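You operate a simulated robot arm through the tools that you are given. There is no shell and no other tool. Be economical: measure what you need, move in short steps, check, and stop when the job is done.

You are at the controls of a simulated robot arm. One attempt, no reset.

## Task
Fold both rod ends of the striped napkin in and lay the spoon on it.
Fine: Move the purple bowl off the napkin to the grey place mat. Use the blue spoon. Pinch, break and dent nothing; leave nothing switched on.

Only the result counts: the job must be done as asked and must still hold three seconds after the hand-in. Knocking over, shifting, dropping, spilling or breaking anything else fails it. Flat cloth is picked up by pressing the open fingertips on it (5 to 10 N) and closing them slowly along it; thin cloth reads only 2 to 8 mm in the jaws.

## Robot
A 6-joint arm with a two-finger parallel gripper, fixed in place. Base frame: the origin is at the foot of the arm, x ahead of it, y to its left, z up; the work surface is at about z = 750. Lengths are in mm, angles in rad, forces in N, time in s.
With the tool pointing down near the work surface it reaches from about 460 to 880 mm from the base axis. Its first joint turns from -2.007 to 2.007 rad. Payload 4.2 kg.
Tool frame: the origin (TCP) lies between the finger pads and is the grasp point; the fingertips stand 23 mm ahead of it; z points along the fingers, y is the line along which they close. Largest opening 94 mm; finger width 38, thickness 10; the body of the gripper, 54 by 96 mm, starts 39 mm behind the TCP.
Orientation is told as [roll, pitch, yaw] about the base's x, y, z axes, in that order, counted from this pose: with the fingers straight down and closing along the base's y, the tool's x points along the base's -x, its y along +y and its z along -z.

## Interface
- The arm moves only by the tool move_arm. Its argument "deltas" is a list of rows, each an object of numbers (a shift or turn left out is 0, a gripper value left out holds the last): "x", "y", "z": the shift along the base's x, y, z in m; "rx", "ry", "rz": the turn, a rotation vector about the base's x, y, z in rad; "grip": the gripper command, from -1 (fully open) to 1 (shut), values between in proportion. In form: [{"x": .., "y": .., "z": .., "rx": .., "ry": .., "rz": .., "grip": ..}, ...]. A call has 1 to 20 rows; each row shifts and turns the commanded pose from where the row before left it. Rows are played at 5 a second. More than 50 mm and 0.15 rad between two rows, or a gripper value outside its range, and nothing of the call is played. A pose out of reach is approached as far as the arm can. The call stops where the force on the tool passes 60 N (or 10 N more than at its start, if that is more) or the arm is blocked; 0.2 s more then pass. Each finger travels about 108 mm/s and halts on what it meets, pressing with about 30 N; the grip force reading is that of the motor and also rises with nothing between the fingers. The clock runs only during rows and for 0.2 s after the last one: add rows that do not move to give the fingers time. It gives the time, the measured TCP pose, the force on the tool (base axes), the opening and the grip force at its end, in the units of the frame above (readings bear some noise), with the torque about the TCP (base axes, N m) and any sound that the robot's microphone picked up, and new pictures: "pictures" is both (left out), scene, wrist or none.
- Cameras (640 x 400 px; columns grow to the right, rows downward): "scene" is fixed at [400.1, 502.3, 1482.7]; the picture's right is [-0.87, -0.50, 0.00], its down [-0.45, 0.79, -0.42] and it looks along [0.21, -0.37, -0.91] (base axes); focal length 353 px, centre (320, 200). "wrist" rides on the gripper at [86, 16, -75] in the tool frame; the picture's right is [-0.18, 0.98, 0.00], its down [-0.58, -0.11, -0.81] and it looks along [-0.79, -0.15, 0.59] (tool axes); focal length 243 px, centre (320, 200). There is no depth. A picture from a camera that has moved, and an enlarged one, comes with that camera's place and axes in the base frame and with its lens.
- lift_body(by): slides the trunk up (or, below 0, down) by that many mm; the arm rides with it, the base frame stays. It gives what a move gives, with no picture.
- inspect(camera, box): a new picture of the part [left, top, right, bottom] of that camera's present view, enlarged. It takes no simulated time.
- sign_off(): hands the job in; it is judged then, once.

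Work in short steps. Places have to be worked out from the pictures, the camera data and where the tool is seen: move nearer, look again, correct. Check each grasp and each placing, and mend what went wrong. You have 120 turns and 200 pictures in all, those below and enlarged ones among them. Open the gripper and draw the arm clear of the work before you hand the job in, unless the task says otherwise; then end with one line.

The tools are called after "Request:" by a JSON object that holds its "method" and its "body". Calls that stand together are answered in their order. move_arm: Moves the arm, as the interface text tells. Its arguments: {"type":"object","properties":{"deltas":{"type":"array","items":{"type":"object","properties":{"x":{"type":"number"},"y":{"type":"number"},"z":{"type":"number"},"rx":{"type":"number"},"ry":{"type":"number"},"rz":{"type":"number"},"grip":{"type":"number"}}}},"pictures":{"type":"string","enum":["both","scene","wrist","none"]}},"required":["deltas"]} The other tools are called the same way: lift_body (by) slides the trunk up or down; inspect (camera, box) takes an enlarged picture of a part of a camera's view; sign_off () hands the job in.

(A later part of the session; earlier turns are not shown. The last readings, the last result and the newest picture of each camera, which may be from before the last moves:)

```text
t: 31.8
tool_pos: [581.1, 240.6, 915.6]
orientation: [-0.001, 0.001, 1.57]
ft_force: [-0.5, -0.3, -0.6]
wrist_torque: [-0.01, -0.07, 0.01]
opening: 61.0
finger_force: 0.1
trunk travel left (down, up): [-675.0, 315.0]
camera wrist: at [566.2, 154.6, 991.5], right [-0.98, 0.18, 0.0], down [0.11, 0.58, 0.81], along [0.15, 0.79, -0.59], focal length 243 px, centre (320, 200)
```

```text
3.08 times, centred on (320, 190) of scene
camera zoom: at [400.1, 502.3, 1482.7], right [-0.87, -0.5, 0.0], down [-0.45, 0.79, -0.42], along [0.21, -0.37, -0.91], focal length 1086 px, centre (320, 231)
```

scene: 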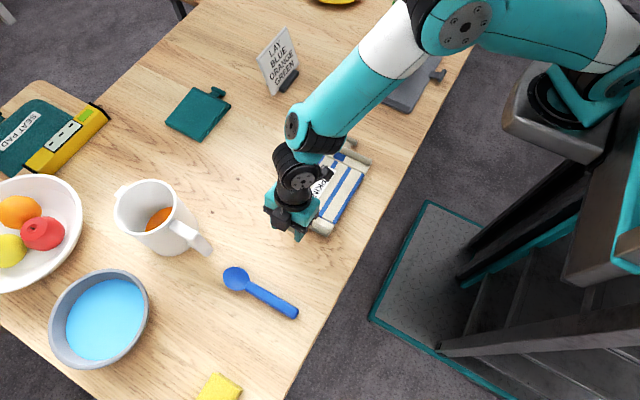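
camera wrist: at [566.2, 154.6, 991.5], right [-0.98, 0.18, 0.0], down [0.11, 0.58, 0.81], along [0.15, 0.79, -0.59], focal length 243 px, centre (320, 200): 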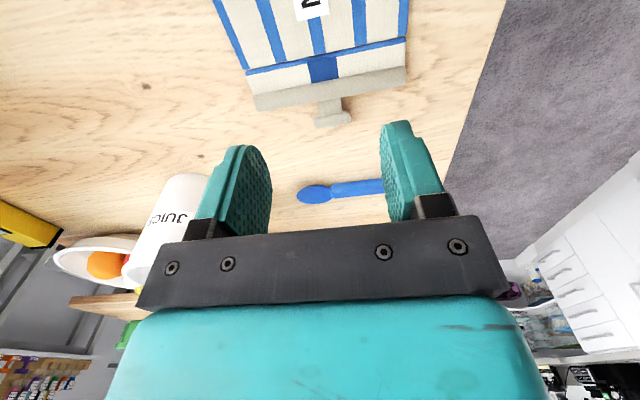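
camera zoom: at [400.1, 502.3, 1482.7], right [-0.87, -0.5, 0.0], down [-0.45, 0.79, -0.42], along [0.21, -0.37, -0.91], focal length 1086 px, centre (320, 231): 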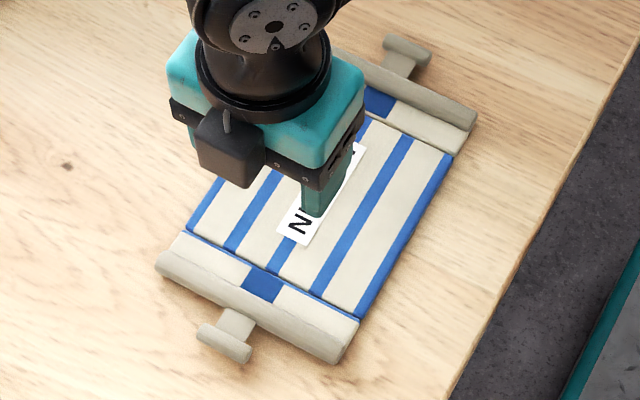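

The napkin is unchanged. I'm moving over the far handle (about 586, 34) and viewing it.

Request:
{"method": "move_arm", "body": {"deltas": [{"y": -0.042, "x": 0.002}, {"y": -0.042, "x": 0.002}, {"y": -0.042}, {"y": -0.042}, {"y": -0.04}, {"z": -0.04}, {"z": -0.04}, {"z": 0}], "pictures": "wrist"}}

```text
t: 33.6
tool_pos: [585.6, 32.2, 836.4]
orientation: [0.0, 0.002, 1.57]
ft_force: [0.1, -1.1, -0.3]
wrist_torque: [0.01, -0.03, 0.0]
opening: 61.1
finger_force: 0.0
trunk travel left (down, up): [-675.0, 315.0]
camera wrist: at [569.8, -53.9, 911.7], right [-0.98, 0.18, 0.0], down [0.11, 0.58, 0.81], along [0.15, 0.79, -0.59], focal length 243 px, centre (320, 200)
```

wrist: 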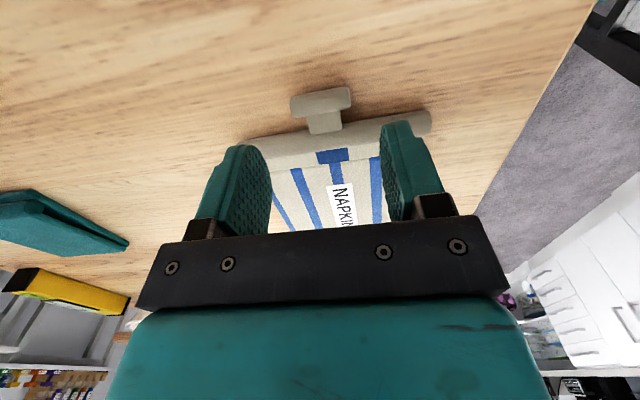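

The bar is at about (586.5, 36). I'm descending around it.

Request:
{"method": "move_arm", "body": {"deltas": [{"y": 0.003, "x": 0.001, "z": -0.03}, {"z": -0.02}, {"z": -0.009}, {"z": 0}], "pictures": "wrist"}}

```text
t: 34.6
tool_pos: [586.9, 35.7, 777.8]
orientation: [0.001, 0.002, 1.572]
ft_force: [0.1, -0.2, -0.7]
wrist_torque: [-0.01, -0.01, 0.04]
opening: 61.0
finger_force: 0.1
trunk travel left (down, up): [-675.0, 315.0]
camera wrist: at [571.1, -51.2, 853.1], right [-0.98, 0.18, 0.0], down [0.11, 0.58, 0.81], along [0.15, 0.79, -0.59], focal length 243 px, centre (320, 200)
```

wrist: 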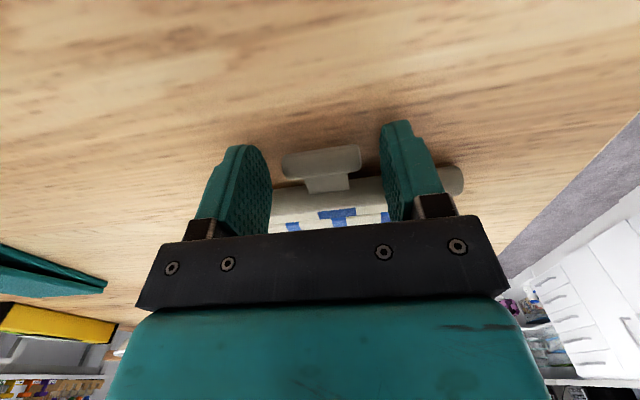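

Well placed. I'm closing firmly and swinging the flap 30° with the tool tilting equally (hinge at about y 101, R 65).

Request:
{"method": "move_arm", "body": {"deltas": [{"grip": 0.0}, {"grip": 0.15}, {"grip": 0.2}, {"z": 0}, {"y": 0.003, "z": 0.0083, "rx": -0.13}, {"y": 0.004, "z": 0.0078, "rx": -0.13}, {"y": 0.005, "z": 0.0072, "rx": -0.13}, {"y": 0.0059, "z": 0.0065, "rx": -0.13}, {"z": 0}], "pictures": "wrist"}}

Request:
{"method": "inspect", "body": {"camera": "scene", "box": [255, 95, 415, 255]}}

```text
t: 36.6
tool_pos: [587.3, 53.7, 807.6]
orientation: [-0.001, 0.522, 1.569]
ft_force: [1.0, 0.2, 2.0]
wrist_torque: [0.07, -0.2, -0.04]
opening: 42.2
finger_force: 30.2
trunk travel left (down, up): [-675.0, 315.0]
camera wrist: at [571.6, 15.8, 916.9], right [-0.98, 0.16, -0.09], down [0.11, 0.91, 0.41], along [0.15, 0.39, -0.91], focal length 243 px, centre (320, 200)
```

wrist: 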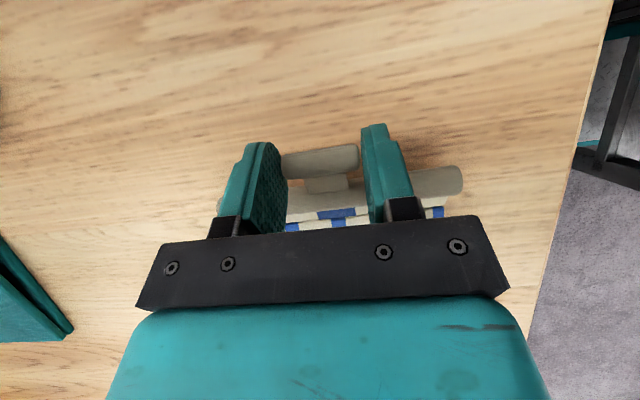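

```text
2.50 times, centred on (335, 175) of scene
camera zoom: at [400.1, 502.3, 1482.7], right [-0.87, -0.5, 0.0], down [-0.45, 0.79, -0.42], along [0.21, -0.37, -0.91], focal length 882 px, centre (282, 262)
```

zoom: 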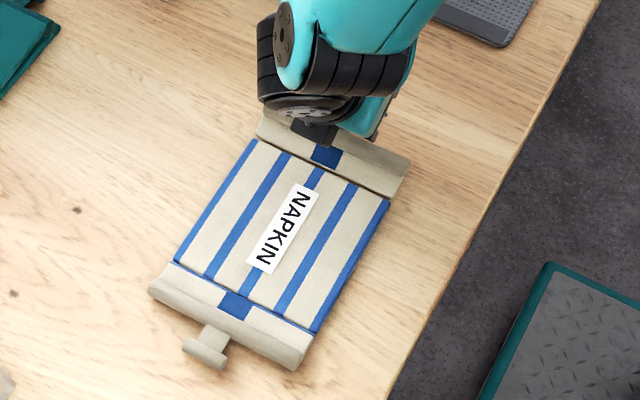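

The flap is folding up cleanly with the body flat on the table. I'm continuing to about 67°.

Request:
{"method": "move_arm", "body": {"deltas": [{"y": 0.0067, "z": 0.0057, "rx": -0.13}, {"y": 0.0074, "z": 0.0048, "rx": -0.13}, {"y": 0.008, "z": 0.0038, "rx": -0.13}, {"y": 0.0084, "z": 0.0027, "rx": -0.13}, {"y": 0.0086, "z": 0.0016, "rx": -0.13}, {"z": 0}], "pictures": "wrist"}}

Request:
{"method": "inspect", "body": {"camera": "scene", "box": [255, 95, 415, 255]}}

```text
t: 38.0
tool_pos: [576.7, 81.0, 827.3]
orientation: [-0.004, 1.167, 1.57]
ft_force: [0.0, 2.1, 4.6]
wrist_torque: [0.18, -0.39, 0.11]
opening: 42.1
finger_force: 29.4
out of reach, approached as far as the arm can: row 5
trunk travel left (down, up): [-675.0, 315.0]
camera wrist: at [561.8, 115.5, 936.1], right [-0.98, 0.07, -0.17], down [0.11, 0.97, -0.22], along [0.15, -0.23, -0.96], focal length 243 px, centre (320, 200)
```

wrist: 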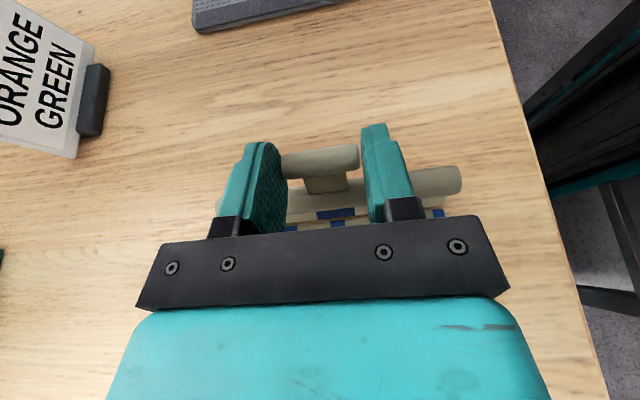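

```text
2.50 times, centred on (335, 175) of scene
camera zoom: at [400.1, 502.3, 1482.7], right [-0.87, -0.5, 0.0], down [-0.45, 0.79, -0.42], along [0.21, -0.37, -0.91], focal length 882 px, centre (282, 262)
```

zoom: 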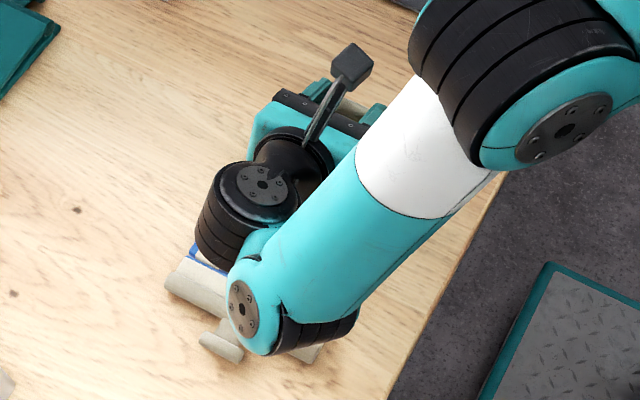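

The last row was out of reach, and the arm drifted 10 mm in -x and dragged the napkin slightly. I'm stepping back one row.

Request:
{"method": "move_arm", "body": {"deltas": [{"y": -0.0086, "z": -0.0016, "rx": 0.13}, {"z": 0}], "pictures": "none"}}

Request:
{"method": "inspect", "body": {"camera": "scene", "box": [255, 95, 415, 255]}}

```text
t: 38.6
tool_pos: [577.5, 71.2, 824.5]
orientation: [0.001, 1.041, 1.568]
ft_force: [0.3, -2.4, 4.7]
wrist_torque: [-0.14, 0.05, 0.01]
opening: 42.4
finger_force: 30.5
trunk travel left (down, up): [-675.0, 315.0]
```

```text
2.50 times, centred on (335, 175) of scene
camera zoom: at [400.1, 502.3, 1482.7], right [-0.87, -0.5, 0.0], down [-0.45, 0.79, -0.42], along [0.21, -0.37, -0.91], focal length 882 px, centre (282, 262)
```

zoom: 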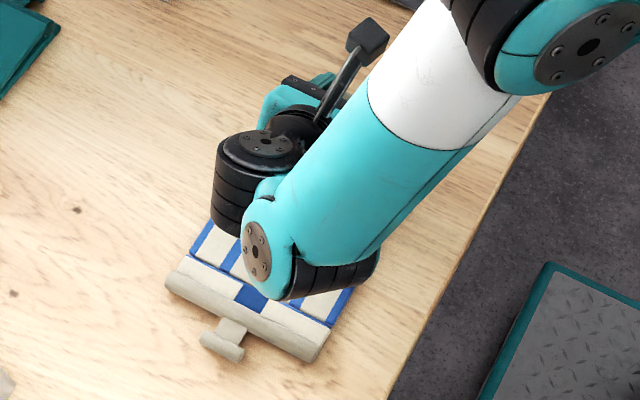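

The napkin shifted about (-9, -14) mm, and the flap stands at about 61°. I'm easing the grip to a light hold and trying to carry the bar on over the top of the arc without tilting further.

Request:
{"method": "move_arm", "body": {"deltas": [{"grip": 0.108}, {"z": 0}], "pictures": "none"}}

```text
t: 39.2
tool_pos: [577.8, 72.1, 824.3]
orientation: [0.003, 1.042, 1.571]
ft_force: [0.3, -0.8, 0.2]
wrist_torque: [-0.02, 0.03, 0.02]
opening: 42.6
finger_force: 1.4
trunk travel left (down, up): [-675.0, 315.0]
```

Request:
{"method": "move_arm", "body": {"deltas": [{"y": 0.0045, "z": 0.0022}, {"y": 0.0048, "z": 0.002}], "pictures": "wrist"}}

Request:
{"method": "inspect", "body": {"camera": "scene", "box": [255, 95, 415, 255]}}

```text
t: 39.8
tool_pos: [578.0, 81.8, 829.2]
orientation: [0.001, 1.04, 1.571]
ft_force: [0.1, 0.9, -0.6]
wrist_torque: [-0.01, 0.0, -0.02]
opening: 42.8
finger_force: 11.2
trunk travel left (down, up): [-675.0, 315.0]
camera wrist: at [562.4, 102.5, 941.8], right [-0.98, 0.09, -0.16], down [0.11, 0.99, -0.09], along [0.15, -0.11, -0.98], focal length 243 px, centre (320, 200)
```

wrist: 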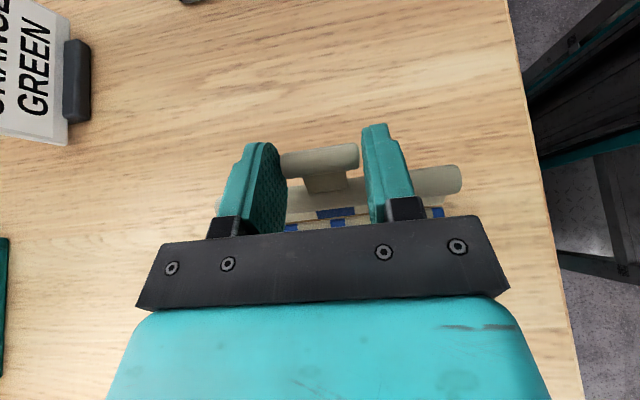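

```text
2.50 times, centred on (335, 175) of scene
camera zoom: at [400.1, 502.3, 1482.7], right [-0.87, -0.5, 0.0], down [-0.45, 0.79, -0.42], along [0.21, -0.37, -0.91], focal length 882 px, centre (282, 262)
```

zoom: 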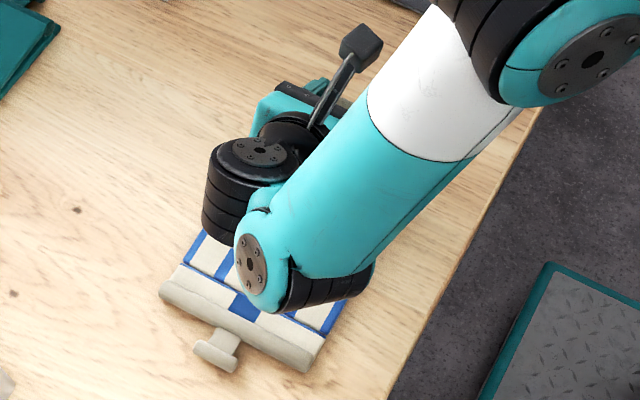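

There was no pivoting: the napkin just slid with the bar. A better plan is to lay the flap back, restore the napkin's position, and re-grip with the tool leaning the other way first (about 0.65 rad), so that the total swing exceeds 90°.

Request:
{"method": "move_arm", "body": {"deltas": [{"grip": 0.2, "z": -0.003}, {"z": -0.003}, {"y": -0.0084, "z": -0.0027, "rx": 0.13}, {"y": -0.008, "z": -0.0038, "rx": 0.13}, {"y": -0.0074, "z": -0.0048, "rx": 0.13}, {"y": -0.0067, "z": -0.0057, "rx": 0.13}, {"y": -0.0059, "z": -0.0065, "rx": 0.13}, {"y": -0.005, "z": -0.0072, "rx": 0.13}, {"y": -0.004, "z": -0.0078, "rx": 0.13}, {"y": -0.003, "z": -0.0073, "rx": 0.13}, {"z": 0}], "pictures": "wrist"}}

Request:
{"method": "inspect", "body": {"camera": "scene", "box": [255, 125, 385, 255]}}

```text
t: 42.2
tool_pos: [575.8, 34.3, 777.7]
orientation: [0.001, -0.001, 1.57]
ft_force: [0.7, 0.5, -0.1]
wrist_torque: [-0.13, 0.01, -0.02]
opening: 42.2
finger_force: 30.5
trunk travel left (down, up): [-675.0, 315.0]
camera wrist: at [561.3, -52.8, 852.1], right [-0.98, 0.18, 0.0], down [0.11, 0.58, 0.81], along [0.15, 0.79, -0.59], focal length 243 px, centre (320, 200)
```

wrist: 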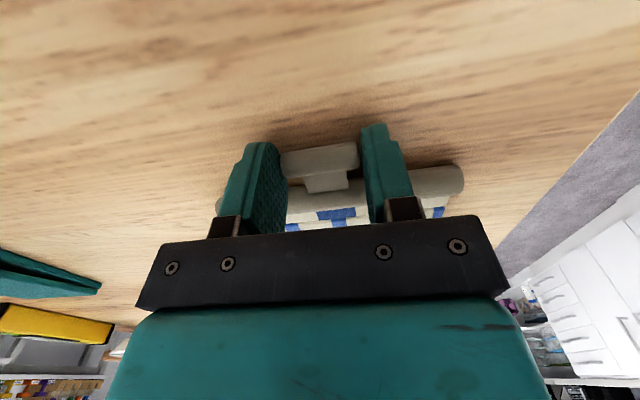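

```text
3.08 times, centred on (320, 190) of scene
camera zoom: at [400.1, 502.3, 1482.7], right [-0.87, -0.5, 0.0], down [-0.45, 0.79, -0.42], along [0.21, -0.37, -0.91], focal length 1086 px, centre (320, 231)
```

zoom: 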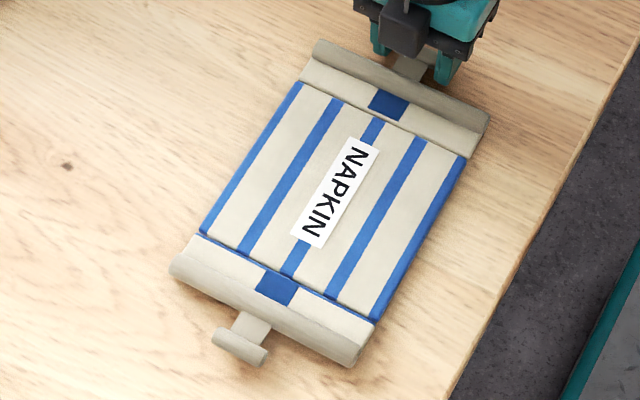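

The napkin came back flat but about 11 mm in -x. I'm dragging it back by the held handle.

Request:
{"method": "move_arm", "body": {"deltas": [{"x": 0.004, "y": 0.001}, {"x": 0.004, "y": 0.001}, {"x": 0.003}, {"z": 0}, {"grip": -0.3}, {"z": 0}, {"z": 0.04}, {"z": 0.04}, {"y": -0.03, "rx": 0.13}], "pictures": "wrist"}}

Request:
{"method": "inspect", "body": {"camera": "scene", "box": [255, 125, 385, 255]}}

```text
t: 44.2
tool_pos: [589.9, 7.8, 858.1]
orientation: [0.0, -0.132, 1.572]
ft_force: [-0.9, -0.3, 0.5]
wrist_torque: [-0.02, 0.0, 0.01]
opening: 61.1
finger_force: 0.1
trunk travel left (down, up): [-675.0, 315.0]
camera wrist: at [573.9, -88.6, 921.5], right [-0.98, 0.18, 0.02], down [0.11, 0.47, 0.88], along [0.15, 0.86, -0.48], focal length 243 px, centre (320, 200)
```

wrist: 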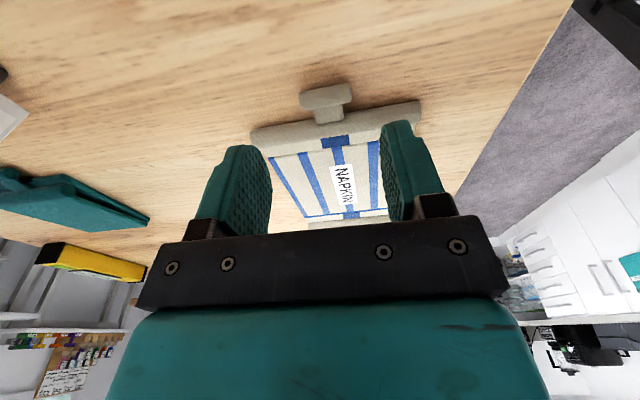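

```text
3.08 times, centred on (320, 190) of scene
camera zoom: at [400.1, 502.3, 1482.7], right [-0.87, -0.5, 0.0], down [-0.45, 0.79, -0.42], along [0.21, -0.37, -0.91], focal length 1086 px, centre (320, 231)
```

zoom: 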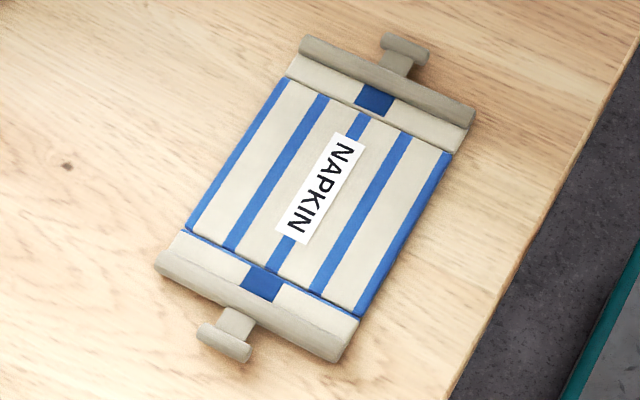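

The napkin is back within about 2 mm of its start. Now I'm tilting the tool to about +0.65 rad (leaning toward -y) and approaching the bar.

Request:
{"method": "move_arm", "body": {"deltas": [{"rx": 0.13, "y": 0.005, "x": -0.002}, {"rx": 0.13, "y": 0.005, "z": -0.01}, {"rx": 0.13, "y": 0.005, "z": -0.01}, {"rx": 0.13, "y": 0.005, "z": -0.01}, {"y": 0.004, "z": -0.03}, {"z": 0}], "pictures": "both"}}

```text
t: 45.6
tool_pos: [586.4, 30.0, 795.9]
orientation: [0.001, -0.652, 1.57]
ft_force: [-0.1, -0.8, -0.9]
wrist_torque: [0.02, 0.03, -0.01]
opening: 60.9
finger_force: 0.0
trunk travel left (down, up): [-675.0, 315.0]
camera wrist: at [570.6, -84.3, 803.7], right [-0.98, 0.15, 0.11], down [0.11, -0.03, 0.99], along [0.15, 0.99, 0.01], focal length 243 px, centre (320, 200)
```

scene: 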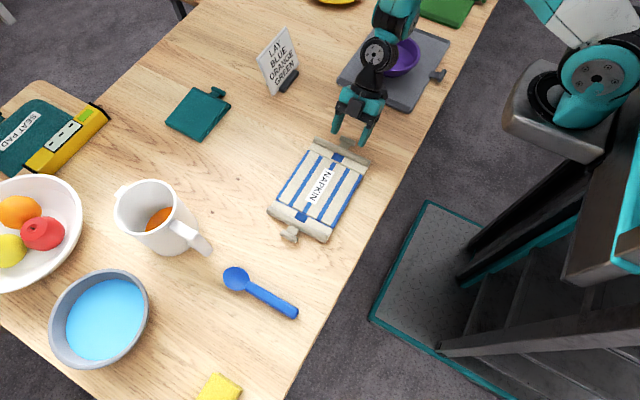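
wrist: 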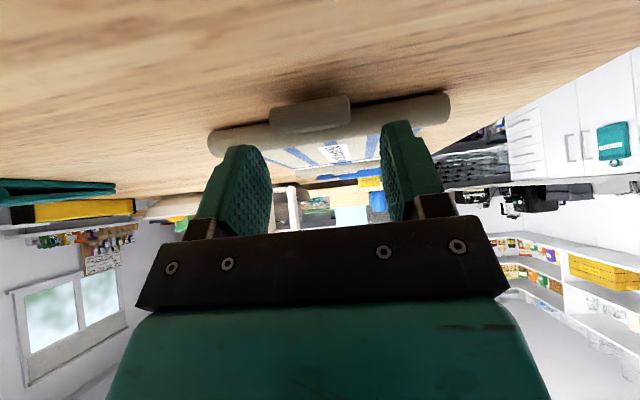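

Request:
{"method": "move_arm", "body": {"deltas": [{"x": 0.0015, "y": 0.002, "z": -0.008}, {"z": -0.006}, {"z": -0.003}, {"z": 0}], "pictures": "wrist"}}

Request:
{"method": "inspect", "body": {"camera": "scene", "box": [310, 100, 400, 180]}}

```text
t: 46.6
tool_pos: [586.5, 31.8, 779.2]
orientation: [0.0, -0.651, 1.571]
ft_force: [-0.3, 0.4, 0.9]
wrist_torque: [0.0, 0.02, -0.01]
opening: 60.9
finger_force: 0.0
trunk travel left (down, up): [-675.0, 315.0]
camera wrist: at [572.1, -82.4, 787.5], right [-0.98, 0.15, 0.11], down [0.11, -0.03, 0.99], along [0.15, 0.99, 0.01], focal length 243 px, centre (320, 200)
```

wrist: 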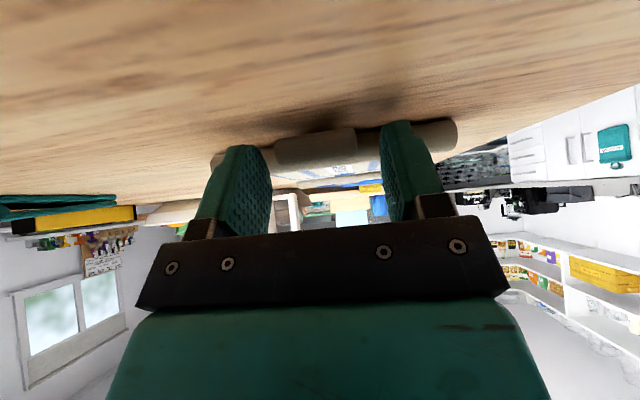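

```text
5.00 times, centred on (355, 140) of scene
camera zoom: at [400.1, 502.3, 1482.7], right [-0.87, -0.5, 0.0], down [-0.45, 0.79, -0.42], along [0.21, -0.37, -0.91], focal length 1764 px, centre (145, 500)
```

zoom: 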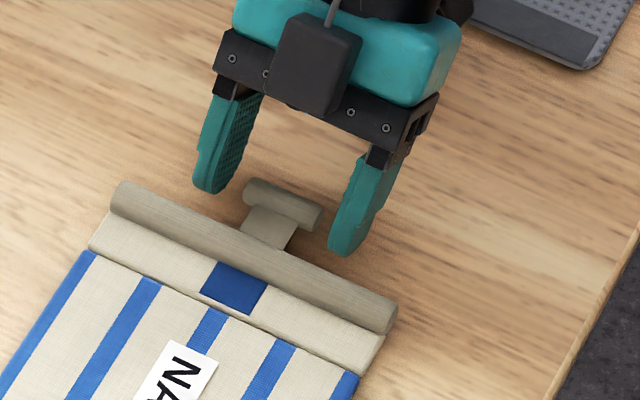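

The fingers straddle the bar at the tilt. I'm nudging 3 mm +x and 2 mm lower, then closing firmly.

Request:
{"method": "move_arm", "body": {"deltas": [{"x": 0.003, "z": -0.002}, {"z": 0}, {"grip": 0.0}, {"grip": 0.15}, {"grip": 0.25}, {"z": 0}], "pictures": "wrist"}}

Request:
{"method": "inspect", "body": {"camera": "scene", "box": [310, 100, 400, 180]}}

```text
t: 48.0
tool_pos: [589.5, 31.2, 780.9]
orientation: [0.0, -0.653, 1.57]
ft_force: [-12.5, -4.7, 43.4]
wrist_torque: [-0.23, 0.75, 0.03]
opening: 51.3
finger_force: 17.7
trunk travel left (down, up): [-675.0, 315.0]
camera wrist: at [574.1, -82.6, 787.1], right [-0.98, 0.15, 0.11], down [0.11, -0.03, 0.99], along [0.15, 0.99, 0.01], focal length 243 px, centre (320, 200)
```

wrist: 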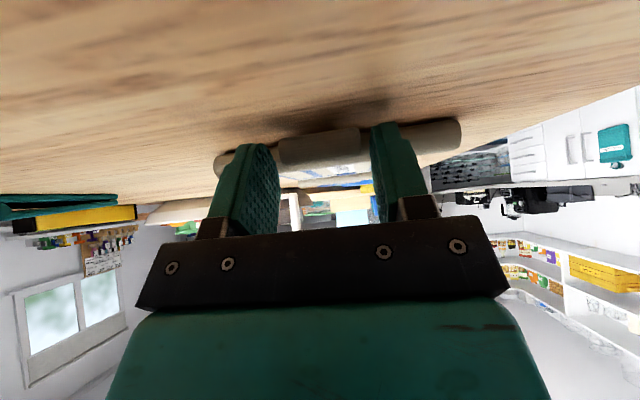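

```text
5.00 times, centred on (355, 140) of scene
camera zoom: at [400.1, 502.3, 1482.7], right [-0.87, -0.5, 0.0], down [-0.45, 0.79, -0.42], along [0.21, -0.37, -0.91], focal length 1764 px, centre (145, 500)
```

zoom: 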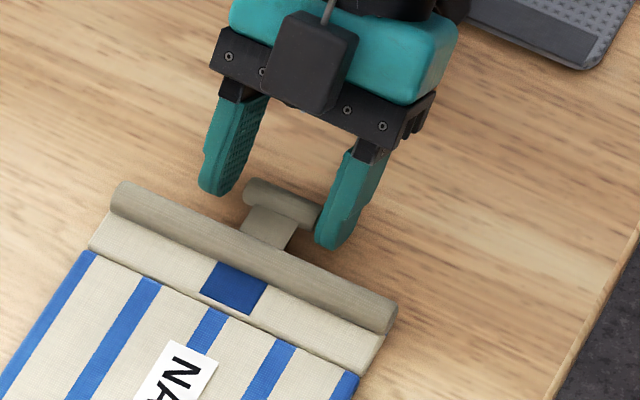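

The fingertip corners are pressing on the table. I'm raising 5 mm with +5 mm y so the bar falls on the pad, then re-closing.

Request:
{"method": "move_arm", "body": {"deltas": [{"z": 0.003, "grip": -0.2}, {"z": 0.003}, {"y": 0.005}, {"z": 0}], "pictures": "none"}}

Request:
{"method": "move_arm", "body": {"deltas": [{"grip": 0.0}, {"grip": 0.15}, {"grip": 0.25}, {"z": 0}], "pictures": "wrist"}}

Request:
{"method": "inspect", "body": {"camera": "scene", "box": [310, 100, 400, 180]}}

```text
t: 49.0
tool_pos: [592.0, 35.7, 784.7]
orientation: [-0.001, -0.649, 1.571]
ft_force: [-0.1, -0.7, -0.7]
wrist_torque: [0.0, 0.0, -0.01]
opening: 56.4
finger_force: 0.1
trunk travel left (down, up): [-675.0, 315.0]
```

```text
t: 50.0
tool_pos: [590.8, 35.2, 782.9]
orientation: [-0.002, -0.65, 1.57]
ft_force: [0.3, -0.2, -0.5]
wrist_torque: [0.0, -0.02, -0.03]
opening: 42.6
finger_force: 30.2
trunk travel left (down, up): [-675.0, 315.0]
camera wrist: at [575.4, -77.7, 791.6], right [-0.98, 0.15, 0.11], down [0.11, -0.03, 0.99], along [0.15, 0.99, 0.01], focal length 243 px, centre (320, 200)
```

wrist: 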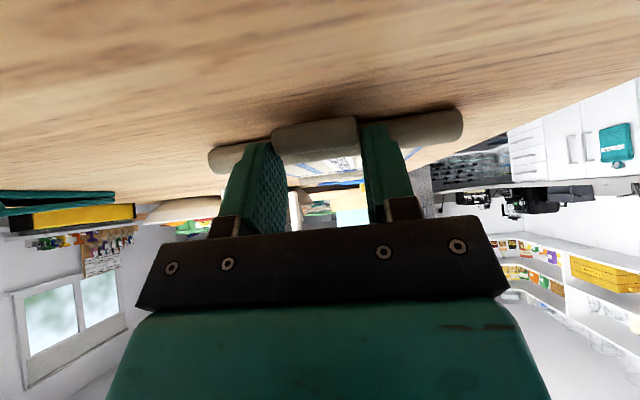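

```text
5.00 times, centred on (355, 140) of scene
camera zoom: at [400.1, 502.3, 1482.7], right [-0.87, -0.5, 0.0], down [-0.45, 0.79, -0.42], along [0.21, -0.37, -0.91], focal length 1764 px, centre (145, 500)
```

zoom: 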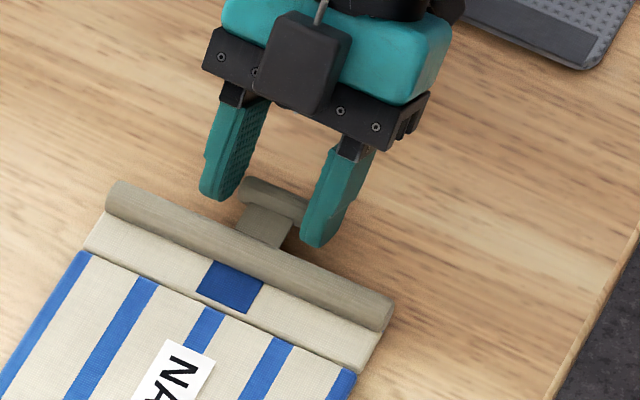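

Firm grip at 42.6 mm. I'm swinging the flap up through the first 45°.

Request:
{"method": "move_arm", "body": {"deltas": [{"y": 0.0039, "z": 0.0082, "rx": -0.13}, {"y": 0.0049, "z": 0.0077, "rx": -0.13}, {"y": 0.0059, "z": 0.007, "rx": -0.13}, {"y": 0.0068, "z": 0.0062, "rx": -0.13}, {"y": 0.0075, "z": 0.0052, "rx": -0.13}, {"y": 0.0081, "z": 0.0042, "rx": -0.13}, {"z": 0}], "pictures": "wrist"}}

Request:
{"method": "inspect", "body": {"camera": "scene", "box": [255, 95, 415, 255]}}

```text
t: 51.6
tool_pos: [590.7, 73.1, 822.2]
orientation: [-0.001, 0.132, 1.567]
ft_force: [-0.6, -1.6, 4.2]
wrist_torque: [0.07, -0.35, -0.03]
opening: 42.4
finger_force: 29.5
trunk travel left (down, up): [-675.0, 315.0]
camera wrist: at [575.1, -2.9, 908.4], right [-0.98, 0.18, -0.02], down [0.11, 0.68, 0.72], along [0.15, 0.71, -0.69], focal length 243 px, centre (320, 200)
```

wrist: 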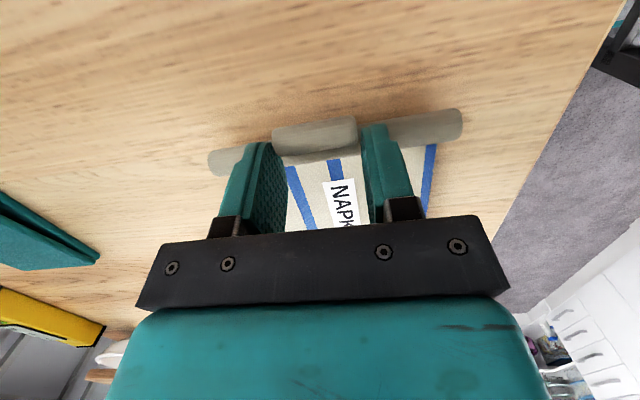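

```text
2.50 times, centred on (335, 175) of scene
camera zoom: at [400.1, 502.3, 1482.7], right [-0.87, -0.5, 0.0], down [-0.45, 0.79, -0.42], along [0.21, -0.37, -0.91], focal length 882 px, centre (282, 262)
```

zoom: 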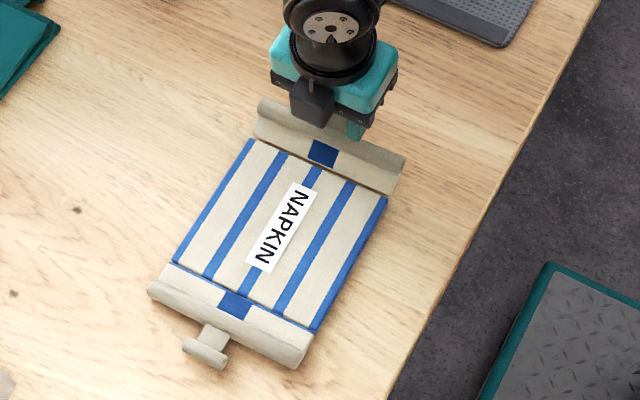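

Excellent: the flap is at 45° with the tool nearly vertical. I'm continuing the arc to just past 90°, watching reach.

Request:
{"method": "move_arm", "body": {"deltas": [{"y": 0.0086, "z": 0.0031, "rx": -0.13}, {"y": 0.0089, "z": 0.002, "rx": -0.13}, {"y": 0.0091, "z": 0.0008, "rx": -0.13}, {"y": 0.0091, "z": -0.0004, "rx": -0.13}, {"z": 0}], "pictures": "wrist"}}

Request:
{"method": "inspect", "body": {"camera": "scene", "box": [255, 95, 415, 255]}}

```text
t: 52.8
tool_pos: [591.0, 108.8, 828.3]
orientation: [0.001, 0.65, 1.572]
ft_force: [-1.6, -0.8, 4.1]
wrist_torque: [-0.06, -0.35, -0.08]
opening: 42.3
finger_force: 29.9
trunk travel left (down, up): [-675.0, 315.0]
camera wrist: at [575.3, 85.6, 940.6], right [-0.98, 0.15, -0.11], down [0.11, 0.95, 0.29], along [0.15, 0.27, -0.95], focal length 243 px, centre (320, 200)
```

wrist: 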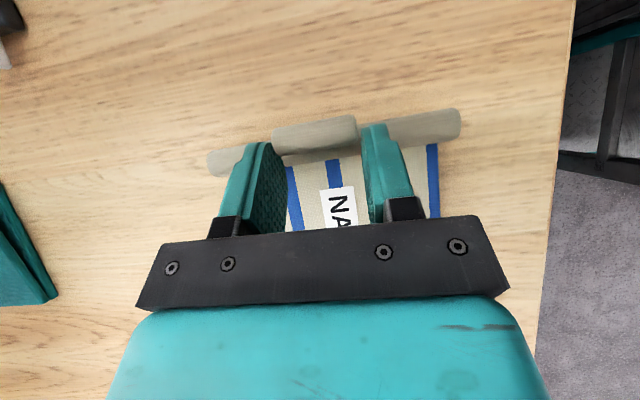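

```text
2.50 times, centred on (335, 175) of scene
camera zoom: at [400.1, 502.3, 1482.7], right [-0.87, -0.5, 0.0], down [-0.45, 0.79, -0.42], along [0.21, -0.37, -0.91], focal length 882 px, centre (282, 262)
```

zoom: 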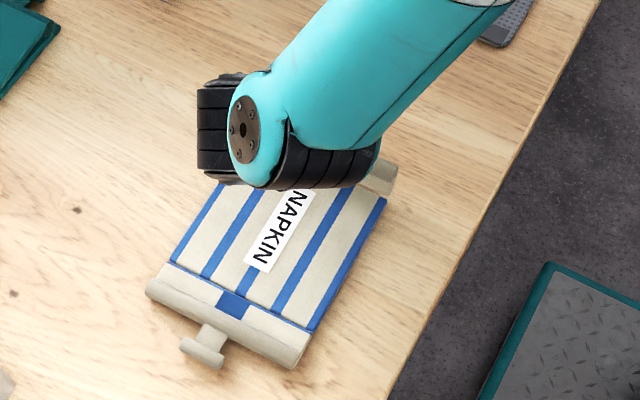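

Request:
{"method": "move_arm", "body": {"deltas": [{"y": 0.009, "z": -0.0016, "rx": -0.13}, {"y": 0.0087, "z": -0.0027, "rx": -0.13}], "pictures": "none"}}

```text
t: 53.4
tool_pos: [590.6, 126.9, 824.4]
orientation: [0.004, 0.913, 1.572]
ft_force: [0.7, 0.5, 0.3]
wrist_torque: [-0.01, -0.2, 0.0]
opening: 42.2
finger_force: 29.6
trunk travel left (down, up): [-675.0, 315.0]
```

Request:
{"method": "move_arm", "body": {"deltas": [{"y": 0.0083, "z": -0.0038, "rx": -0.13}, {"z": 0}], "pictures": "wrist"}}

Request:
{"method": "inspect", "body": {"camera": "scene", "box": [255, 95, 415, 255]}}

```text
t: 54.0
tool_pos: [582.8, 125.7, 820.4]
orientation: [0.002, 1.037, 1.57]
ft_force: [-1.1, 0.0, 0.4]
wrist_torque: [0.01, -0.12, 0.0]
opening: 42.4
finger_force: 30.3
out of reach, approached as far as the arm can: row 1
trunk travel left (down, up): [-675.0, 315.0]
camera wrist: at [567.2, 145.6, 932.5], right [-0.98, 0.09, -0.16], down [0.11, 0.99, -0.09], along [0.15, -0.11, -0.98], focal length 243 px, centre (320, 200)
```

wrist: 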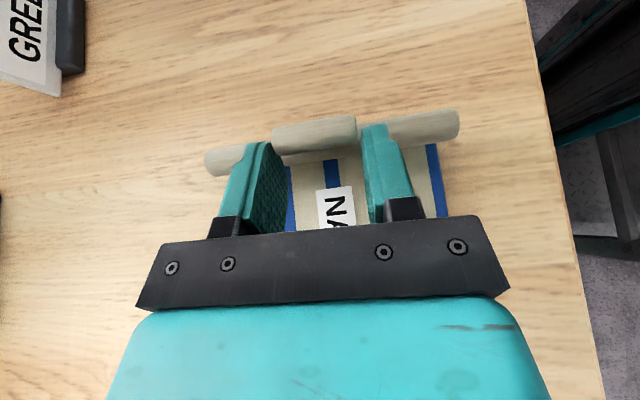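

```text
2.50 times, centred on (335, 175) of scene
camera zoom: at [400.1, 502.3, 1482.7], right [-0.87, -0.5, 0.0], down [-0.45, 0.79, -0.42], along [0.21, -0.37, -0.91], focal length 882 px, centre (282, 262)
```

zoom: 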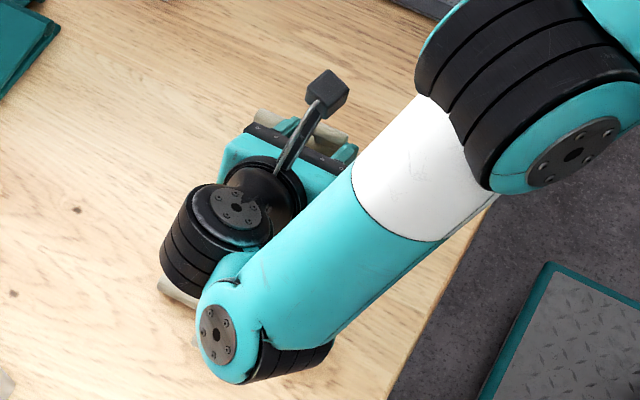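

The flap is tilted just past vertical (about 97°), with a slight drift at the reach limit. I'll open gently and let it fall inward.

Request:
{"method": "move_arm", "body": {"deltas": [{"grip": 0.1}, {"grip": 0.05}, {"grip": -0.2}, {"z": 0}, {"z": 0}], "pictures": "wrist"}}

```text
t: 55.2
tool_pos: [583.7, 125.4, 818.9]
orientation: [-0.002, 1.037, 1.572]
ft_force: [0.0, -0.2, 0.2]
wrist_torque: [0.0, -0.02, 0.01]
opening: 56.4
finger_force: 0.0
trunk travel left (down, up): [-675.0, 315.0]
camera wrist: at [567.4, 145.5, 932.8], right [-0.98, 0.09, -0.16], down [0.11, 0.99, -0.09], along [0.15, -0.11, -0.98], focal length 243 px, centre (320, 200)
```

wrist: 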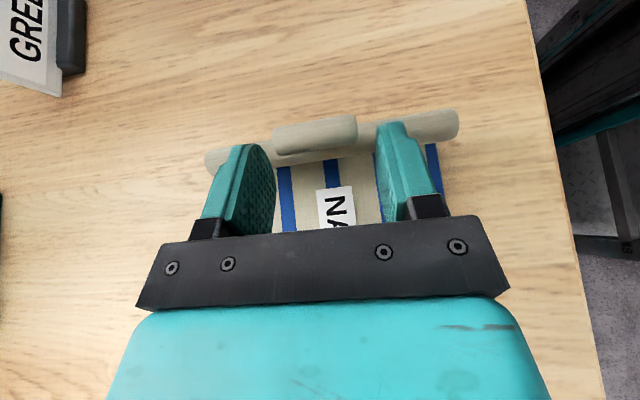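

The hinge holds the flap upright by friction, so re-gripping or pushing is possible. I'm backing straight up and untilting to look.

Request:
{"method": "move_arm", "body": {"deltas": [{"z": 0.03}, {"z": 0.04}, {"z": 0.03, "rx": 0.14}, {"rx": 0.14, "y": -0.02}, {"rx": 0.14, "y": -0.03}, {"rx": 0.14, "y": -0.03}, {"rx": 0.14, "y": -0.03}, {"rx": 0.14, "y": -0.03}, {"rx": 0.14, "y": -0.03}, {"rx": 0.06, "y": -0.02}], "pictures": "wrist"}}

Request:
{"method": "inspect", "body": {"camera": "scene", "box": [255, 105, 385, 255]}}

```text
t: 57.4
tool_pos: [578.8, -71.9, 916.9]
orientation: [0.0, -0.003, 1.571]
ft_force: [-0.8, 0.7, 0.8]
wrist_torque: [-0.02, 0.0, 0.02]
opening: 56.1
finger_force: 0.1
out of reach, approached as far as the arm can: row 2
trunk travel left (down, up): [-675.0, 315.0]
camera wrist: at [562.4, -158.4, 993.1], right [-0.98, 0.18, 0.0], down [0.11, 0.58, 0.81], along [0.15, 0.79, -0.59], focal length 243 px, centre (320, 200)
```

wrist: 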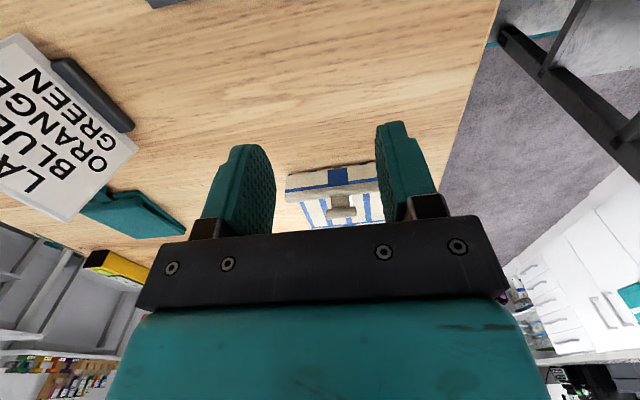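

```text
2.67 times, centred on (320, 180) of scene
camera zoom: at [400.1, 502.3, 1482.7], right [-0.87, -0.5, 0.0], down [-0.45, 0.79, -0.42], along [0.21, -0.37, -0.91], focal length 941 px, centre (320, 253)
```

zoom: 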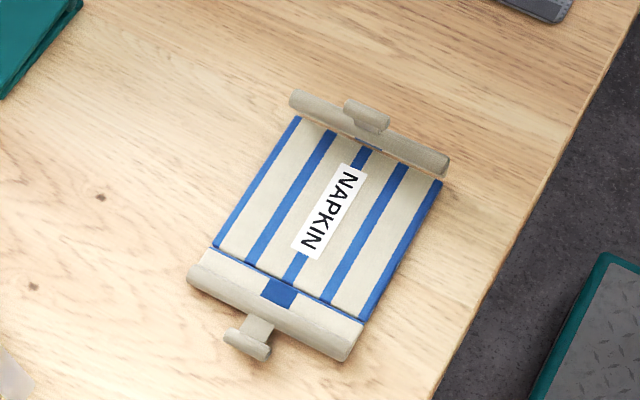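

The flap stands at about 97°, and the bar is near (580, 105, 821). I'll grip it again with the tool leaning back 0.5 rad, then rotate it further over.

Request:
{"method": "move_arm", "body": {"deltas": [{"y": 0.03, "rx": 0.125}, {"y": 0.04, "rx": 0.125}, {"y": 0.04, "rx": 0.125}, {"y": 0.04, "rx": 0.125, "z": -0.02}, {"y": 0.02, "z": -0.02, "x": 0.002}, {"z": -0.015}, {"z": 0}], "pictures": "wrist"}}

Request:
{"method": "inspect", "body": {"camera": "scene", "box": [300, 95, 400, 185]}}

```text
t: 59.0
tool_pos: [580.0, 96.6, 861.0]
orientation: [-0.001, -0.499, 1.571]
ft_force: [0.4, 0.7, 0.1]
wrist_torque: [0.02, -0.02, 0.01]
opening: 56.3
finger_force: 0.1
trunk travel left (down, up): [-675.0, 315.0]
camera wrist: at [563.9, -13.9, 886.1], right [-0.98, 0.16, 0.09], down [0.11, 0.12, 0.99], along [0.15, 0.98, -0.14], focal length 243 px, centre (320, 200)
```

wrist: 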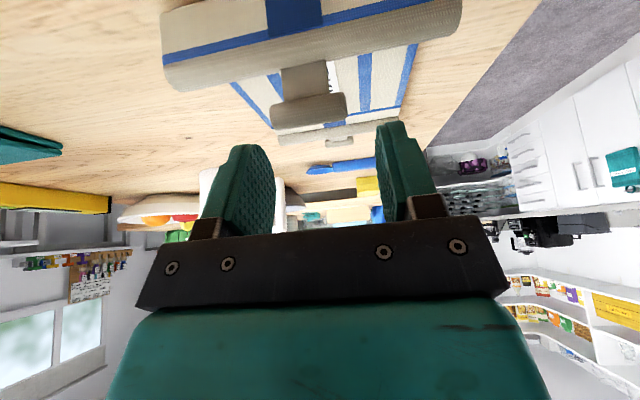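

```text
4.44 times, centred on (350, 140) of scene
camera zoom: at [400.1, 502.3, 1482.7], right [-0.87, -0.5, 0.0], down [-0.45, 0.79, -0.42], along [0.21, -0.37, -0.91], focal length 1568 px, centre (187, 467)
```

zoom: 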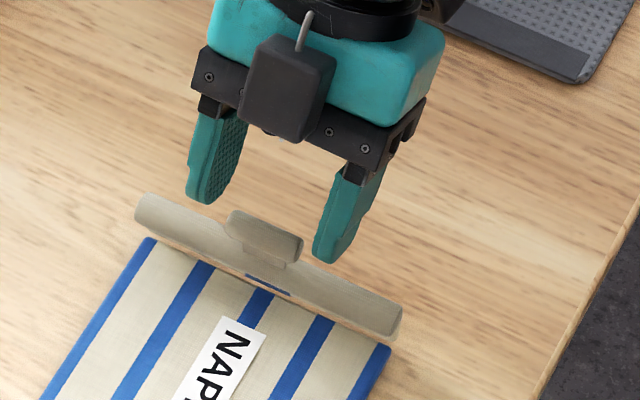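

The estimate is confirmed: the bar is at (583, 105, 821). I'm lowering onto it and closing.

Request:
{"method": "move_arm", "body": {"deltas": [{"x": 0.0025, "y": 0.001, "z": -0.015}, {"z": -0.012}, {"z": 0}, {"grip": 0.0}, {"grip": 0.15}, {"grip": 0.25}, {"z": 0}], "pictures": "wrist"}}

```text
t: 60.6
tool_pos: [582.7, 99.5, 835.2]
orientation: [0.0, -0.5, 1.57]
ft_force: [-0.1, -0.1, -0.3]
wrist_torque: [-0.05, -0.03, -0.03]
opening: 42.3
finger_force: 30.5
trunk travel left (down, up): [-675.0, 315.0]
camera wrist: at [566.8, -12.9, 859.8], right [-0.98, 0.16, 0.09], down [0.11, 0.12, 0.99], along [0.15, 0.98, -0.14], focal length 243 px, centre (320, 200)
```

wrist: 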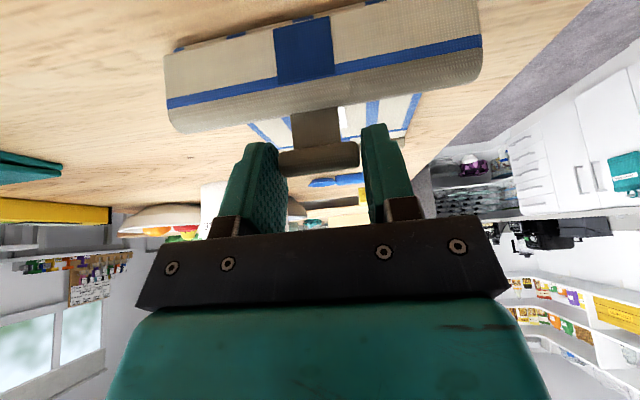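

Gripped. I'm rotating the flap on over by about 0.96 rad along the arc.

Request:
{"method": "move_arm", "body": {"deltas": [{"y": 0.0092, "z": -0.0008, "rx": -0.12}, {"y": 0.0091, "z": -0.0018, "rx": -0.12}, {"y": 0.0088, "z": -0.003, "rx": -0.12}, {"y": 0.0084, "z": -0.0039, "rx": -0.12}, {"y": 0.0078, "z": -0.005, "rx": -0.12}, {"y": 0.0071, "z": -0.0058, "rx": -0.12}, {"z": 0}], "pictures": "wrist"}}

Request:
{"method": "inspect", "body": {"camera": "scene", "box": [255, 95, 385, 255]}}

```text
t: 62.2
tool_pos: [582.7, 150.3, 815.5]
orientation: [0.0, 0.22, 1.568]
ft_force: [0.3, 0.2, -0.8]
wrist_torque: [0.02, -0.06, -0.01]
opening: 42.4
finger_force: 29.9
trunk travel left (down, up): [-675.0, 315.0]
camera wrist: at [566.4, 81.4, 907.6], right [-0.98, 0.18, -0.04], down [0.11, 0.74, 0.66], along [0.15, 0.64, -0.75], focal length 243 px, centre (320, 200)
```

wrist: 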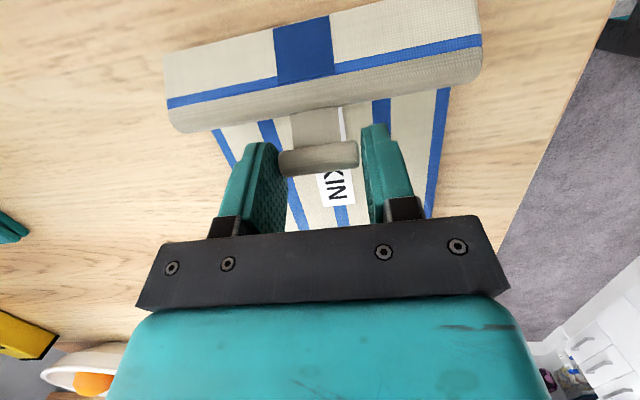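

```text
2.50 times, centred on (320, 175) of scene
camera zoom: at [400.1, 502.3, 1482.7], right [-0.87, -0.5, 0.0], down [-0.45, 0.79, -0.42], along [0.21, -0.37, -0.91], focal length 882 px, centre (320, 262)
```

zoom: 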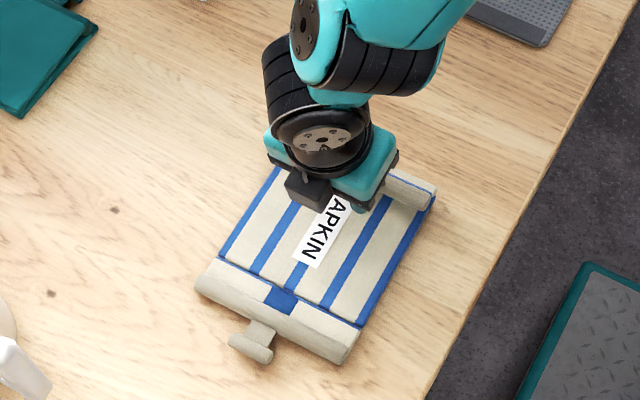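

It's folding nicely, now at about 139°. Three more increments.

Request:
{"method": "move_arm", "body": {"deltas": [{"y": 0.0064, "z": -0.0066, "rx": -0.12}, {"y": 0.0056, "z": -0.0074, "rx": -0.12}, {"y": 0.0047, "z": -0.008, "rx": -0.12}, {"z": 0}], "pictures": "wrist"}}

Request:
{"method": "inspect", "body": {"camera": "scene", "box": [255, 95, 385, 255]}}

```text
t: 63.2
tool_pos: [581.4, 166.2, 793.9]
orientation: [0.001, 0.583, 1.57]
ft_force: [1.2, -0.5, 0.1]
wrist_torque: [-0.01, -0.07, -0.01]
opening: 42.2
finger_force: 30.0
trunk travel left (down, up): [-675.0, 315.0]
camera wrist: at [566.7, 135.3, 903.3], right [-0.98, 0.15, -0.1], down [0.11, 0.93, 0.35], along [0.15, 0.34, -0.93], focal length 243 px, centre (320, 200)
```

wrist: 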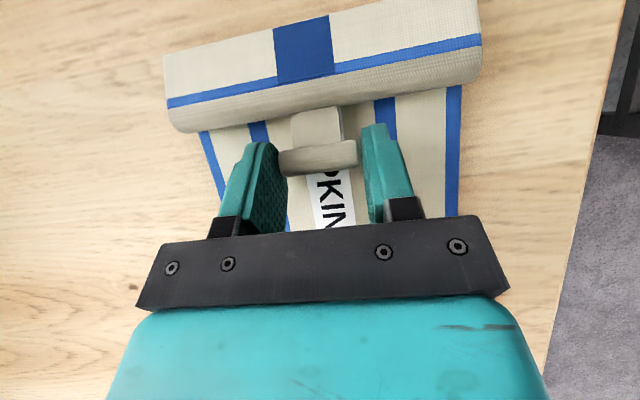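

```text
2.50 times, centred on (320, 175) of scene
camera zoom: at [400.1, 502.3, 1482.7], right [-0.87, -0.5, 0.0], down [-0.45, 0.79, -0.42], along [0.21, -0.37, -0.91], focal length 882 px, centre (320, 262)
```

zoom: 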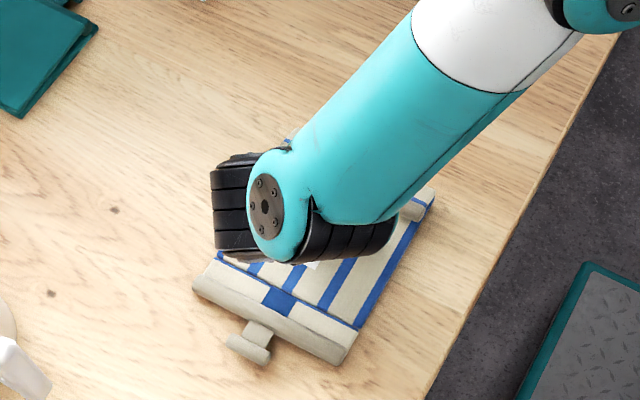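

The flap is at about 160°. I'm releasing, lifting clear, untilting and looking.

Request:
{"method": "move_arm", "body": {"deltas": [{"grip": 0.0}, {"grip": -0.2}, {"z": 0}, {"z": 0.02}, {"z": 0.03, "rx": 0.145}, {"z": 0.03, "rx": 0.145}, {"rx": 0.145, "y": -0.01}, {"rx": 0.145, "y": -0.02}, {"y": -0.03}, {"y": -0.04}, {"y": -0.04}], "pictures": "wrist"}}

Request:
{"method": "inspect", "body": {"camera": "scene", "box": [255, 95, 385, 255]}}

```text
t: 65.6
tool_pos: [582.1, 26.8, 873.3]
orientation: [0.001, 0.0, 1.572]
ft_force: [0.4, 1.4, 0.4]
wrist_torque: [-0.04, 0.0, 0.0]
opening: 56.3
finger_force: 0.1
trunk travel left (down, up): [-675.0, 315.0]
camera wrist: at [566.5, -59.0, 948.5], right [-0.98, 0.18, 0.0], down [0.11, 0.58, 0.81], along [0.15, 0.79, -0.59], focal length 243 px, centre (320, 200)
```

wrist: 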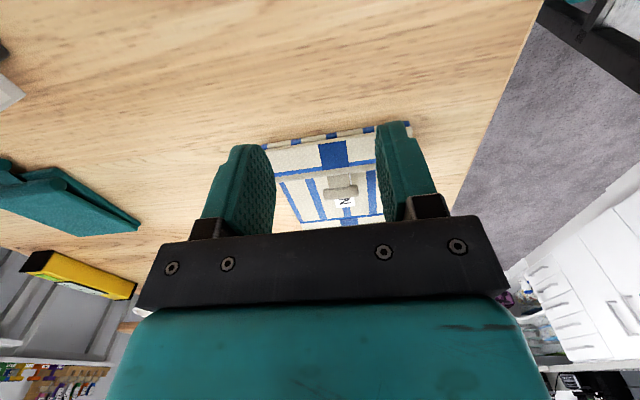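

```text
2.50 times, centred on (320, 175) of scene
camera zoom: at [400.1, 502.3, 1482.7], right [-0.87, -0.5, 0.0], down [-0.45, 0.79, -0.42], along [0.21, -0.37, -0.91], focal length 882 px, centre (320, 262)
```

zoom: 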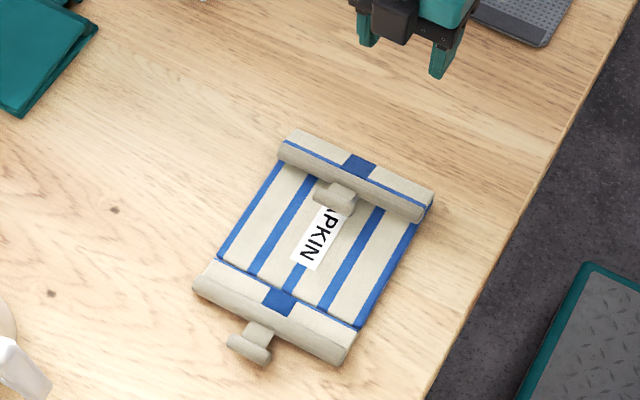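

The far flap is almost down. I'll press it flat gently with closed fingertips on its handle at about (583, 155).

Request:
{"method": "move_arm", "body": {"deltas": [{"grip": 1.0, "y": 0.04}, {"y": 0.045}, {"y": 0.043}, {"z": -0.03}, {"z": -0.03}, {"z": 0}], "pictures": "wrist"}}

```text
t: 67.0
tool_pos: [581.3, 154.2, 813.2]
orientation: [0.0, -0.001, 1.571]
ft_force: [-0.2, -0.2, -0.5]
wrist_torque: [-0.02, 0.03, -0.01]
opening: 0.0
finger_force: 29.9
trunk travel left (down, up): [-675.0, 315.0]
camera wrist: at [566.8, 68.8, 888.4], right [-0.98, 0.18, 0.0], down [0.11, 0.58, 0.81], along [0.15, 0.79, -0.59], focal length 243 px, centre (320, 200)
```

wrist: 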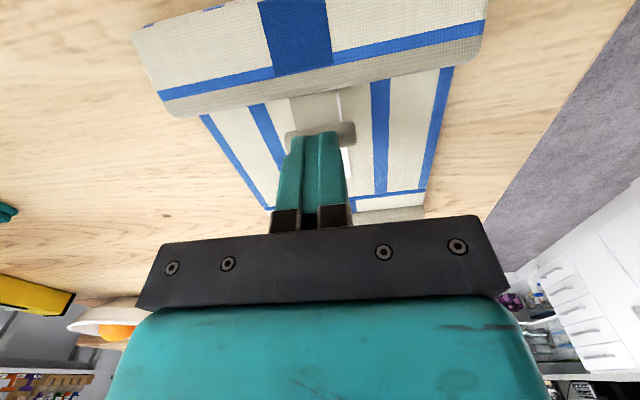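

Request:
{"method": "move_arm", "body": {"deltas": [{"z": -0.006}, {"z": -0.005}, {"z": -0.003}, {"z": 0}], "pictures": "none"}}

```text
t: 68.0
tool_pos: [583.2, 152.7, 799.0]
orientation: [0.0, 0.003, 1.571]
ft_force: [0.0, 0.9, -0.2]
wrist_torque: [0.0, -0.01, 0.0]
opening: 0.2
finger_force: 29.5
trunk travel left (down, up): [-675.0, 315.0]
```

Request:
{"method": "move_arm", "body": {"deltas": [{"z": -0.003}, {"z": -0.003}, {"z": 0}], "pictures": "wrist"}}

```text
t: 68.8
tool_pos: [582.3, 154.8, 792.9]
orientation: [0.0, 0.003, 1.57]
ft_force: [-1.0, 0.4, 0.5]
wrist_torque: [-0.02, 0.03, 0.03]
opening: 0.0
finger_force: 29.6
trunk travel left (down, up): [-675.0, 315.0]
camera wrist: at [566.6, 68.1, 868.5], right [-0.98, 0.18, 0.0], down [0.11, 0.58, 0.81], along [0.15, 0.79, -0.59], focal length 243 px, centre (320, 200)
```

wrist: 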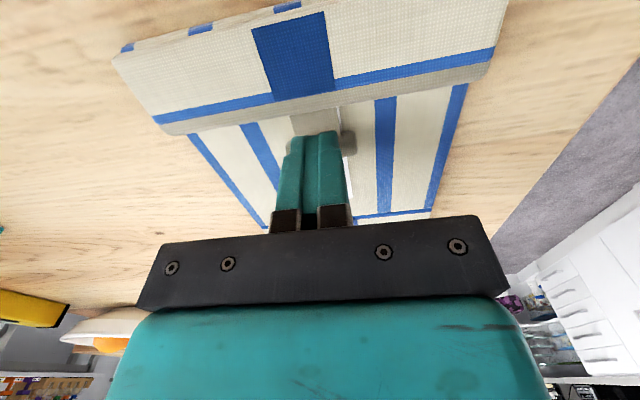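

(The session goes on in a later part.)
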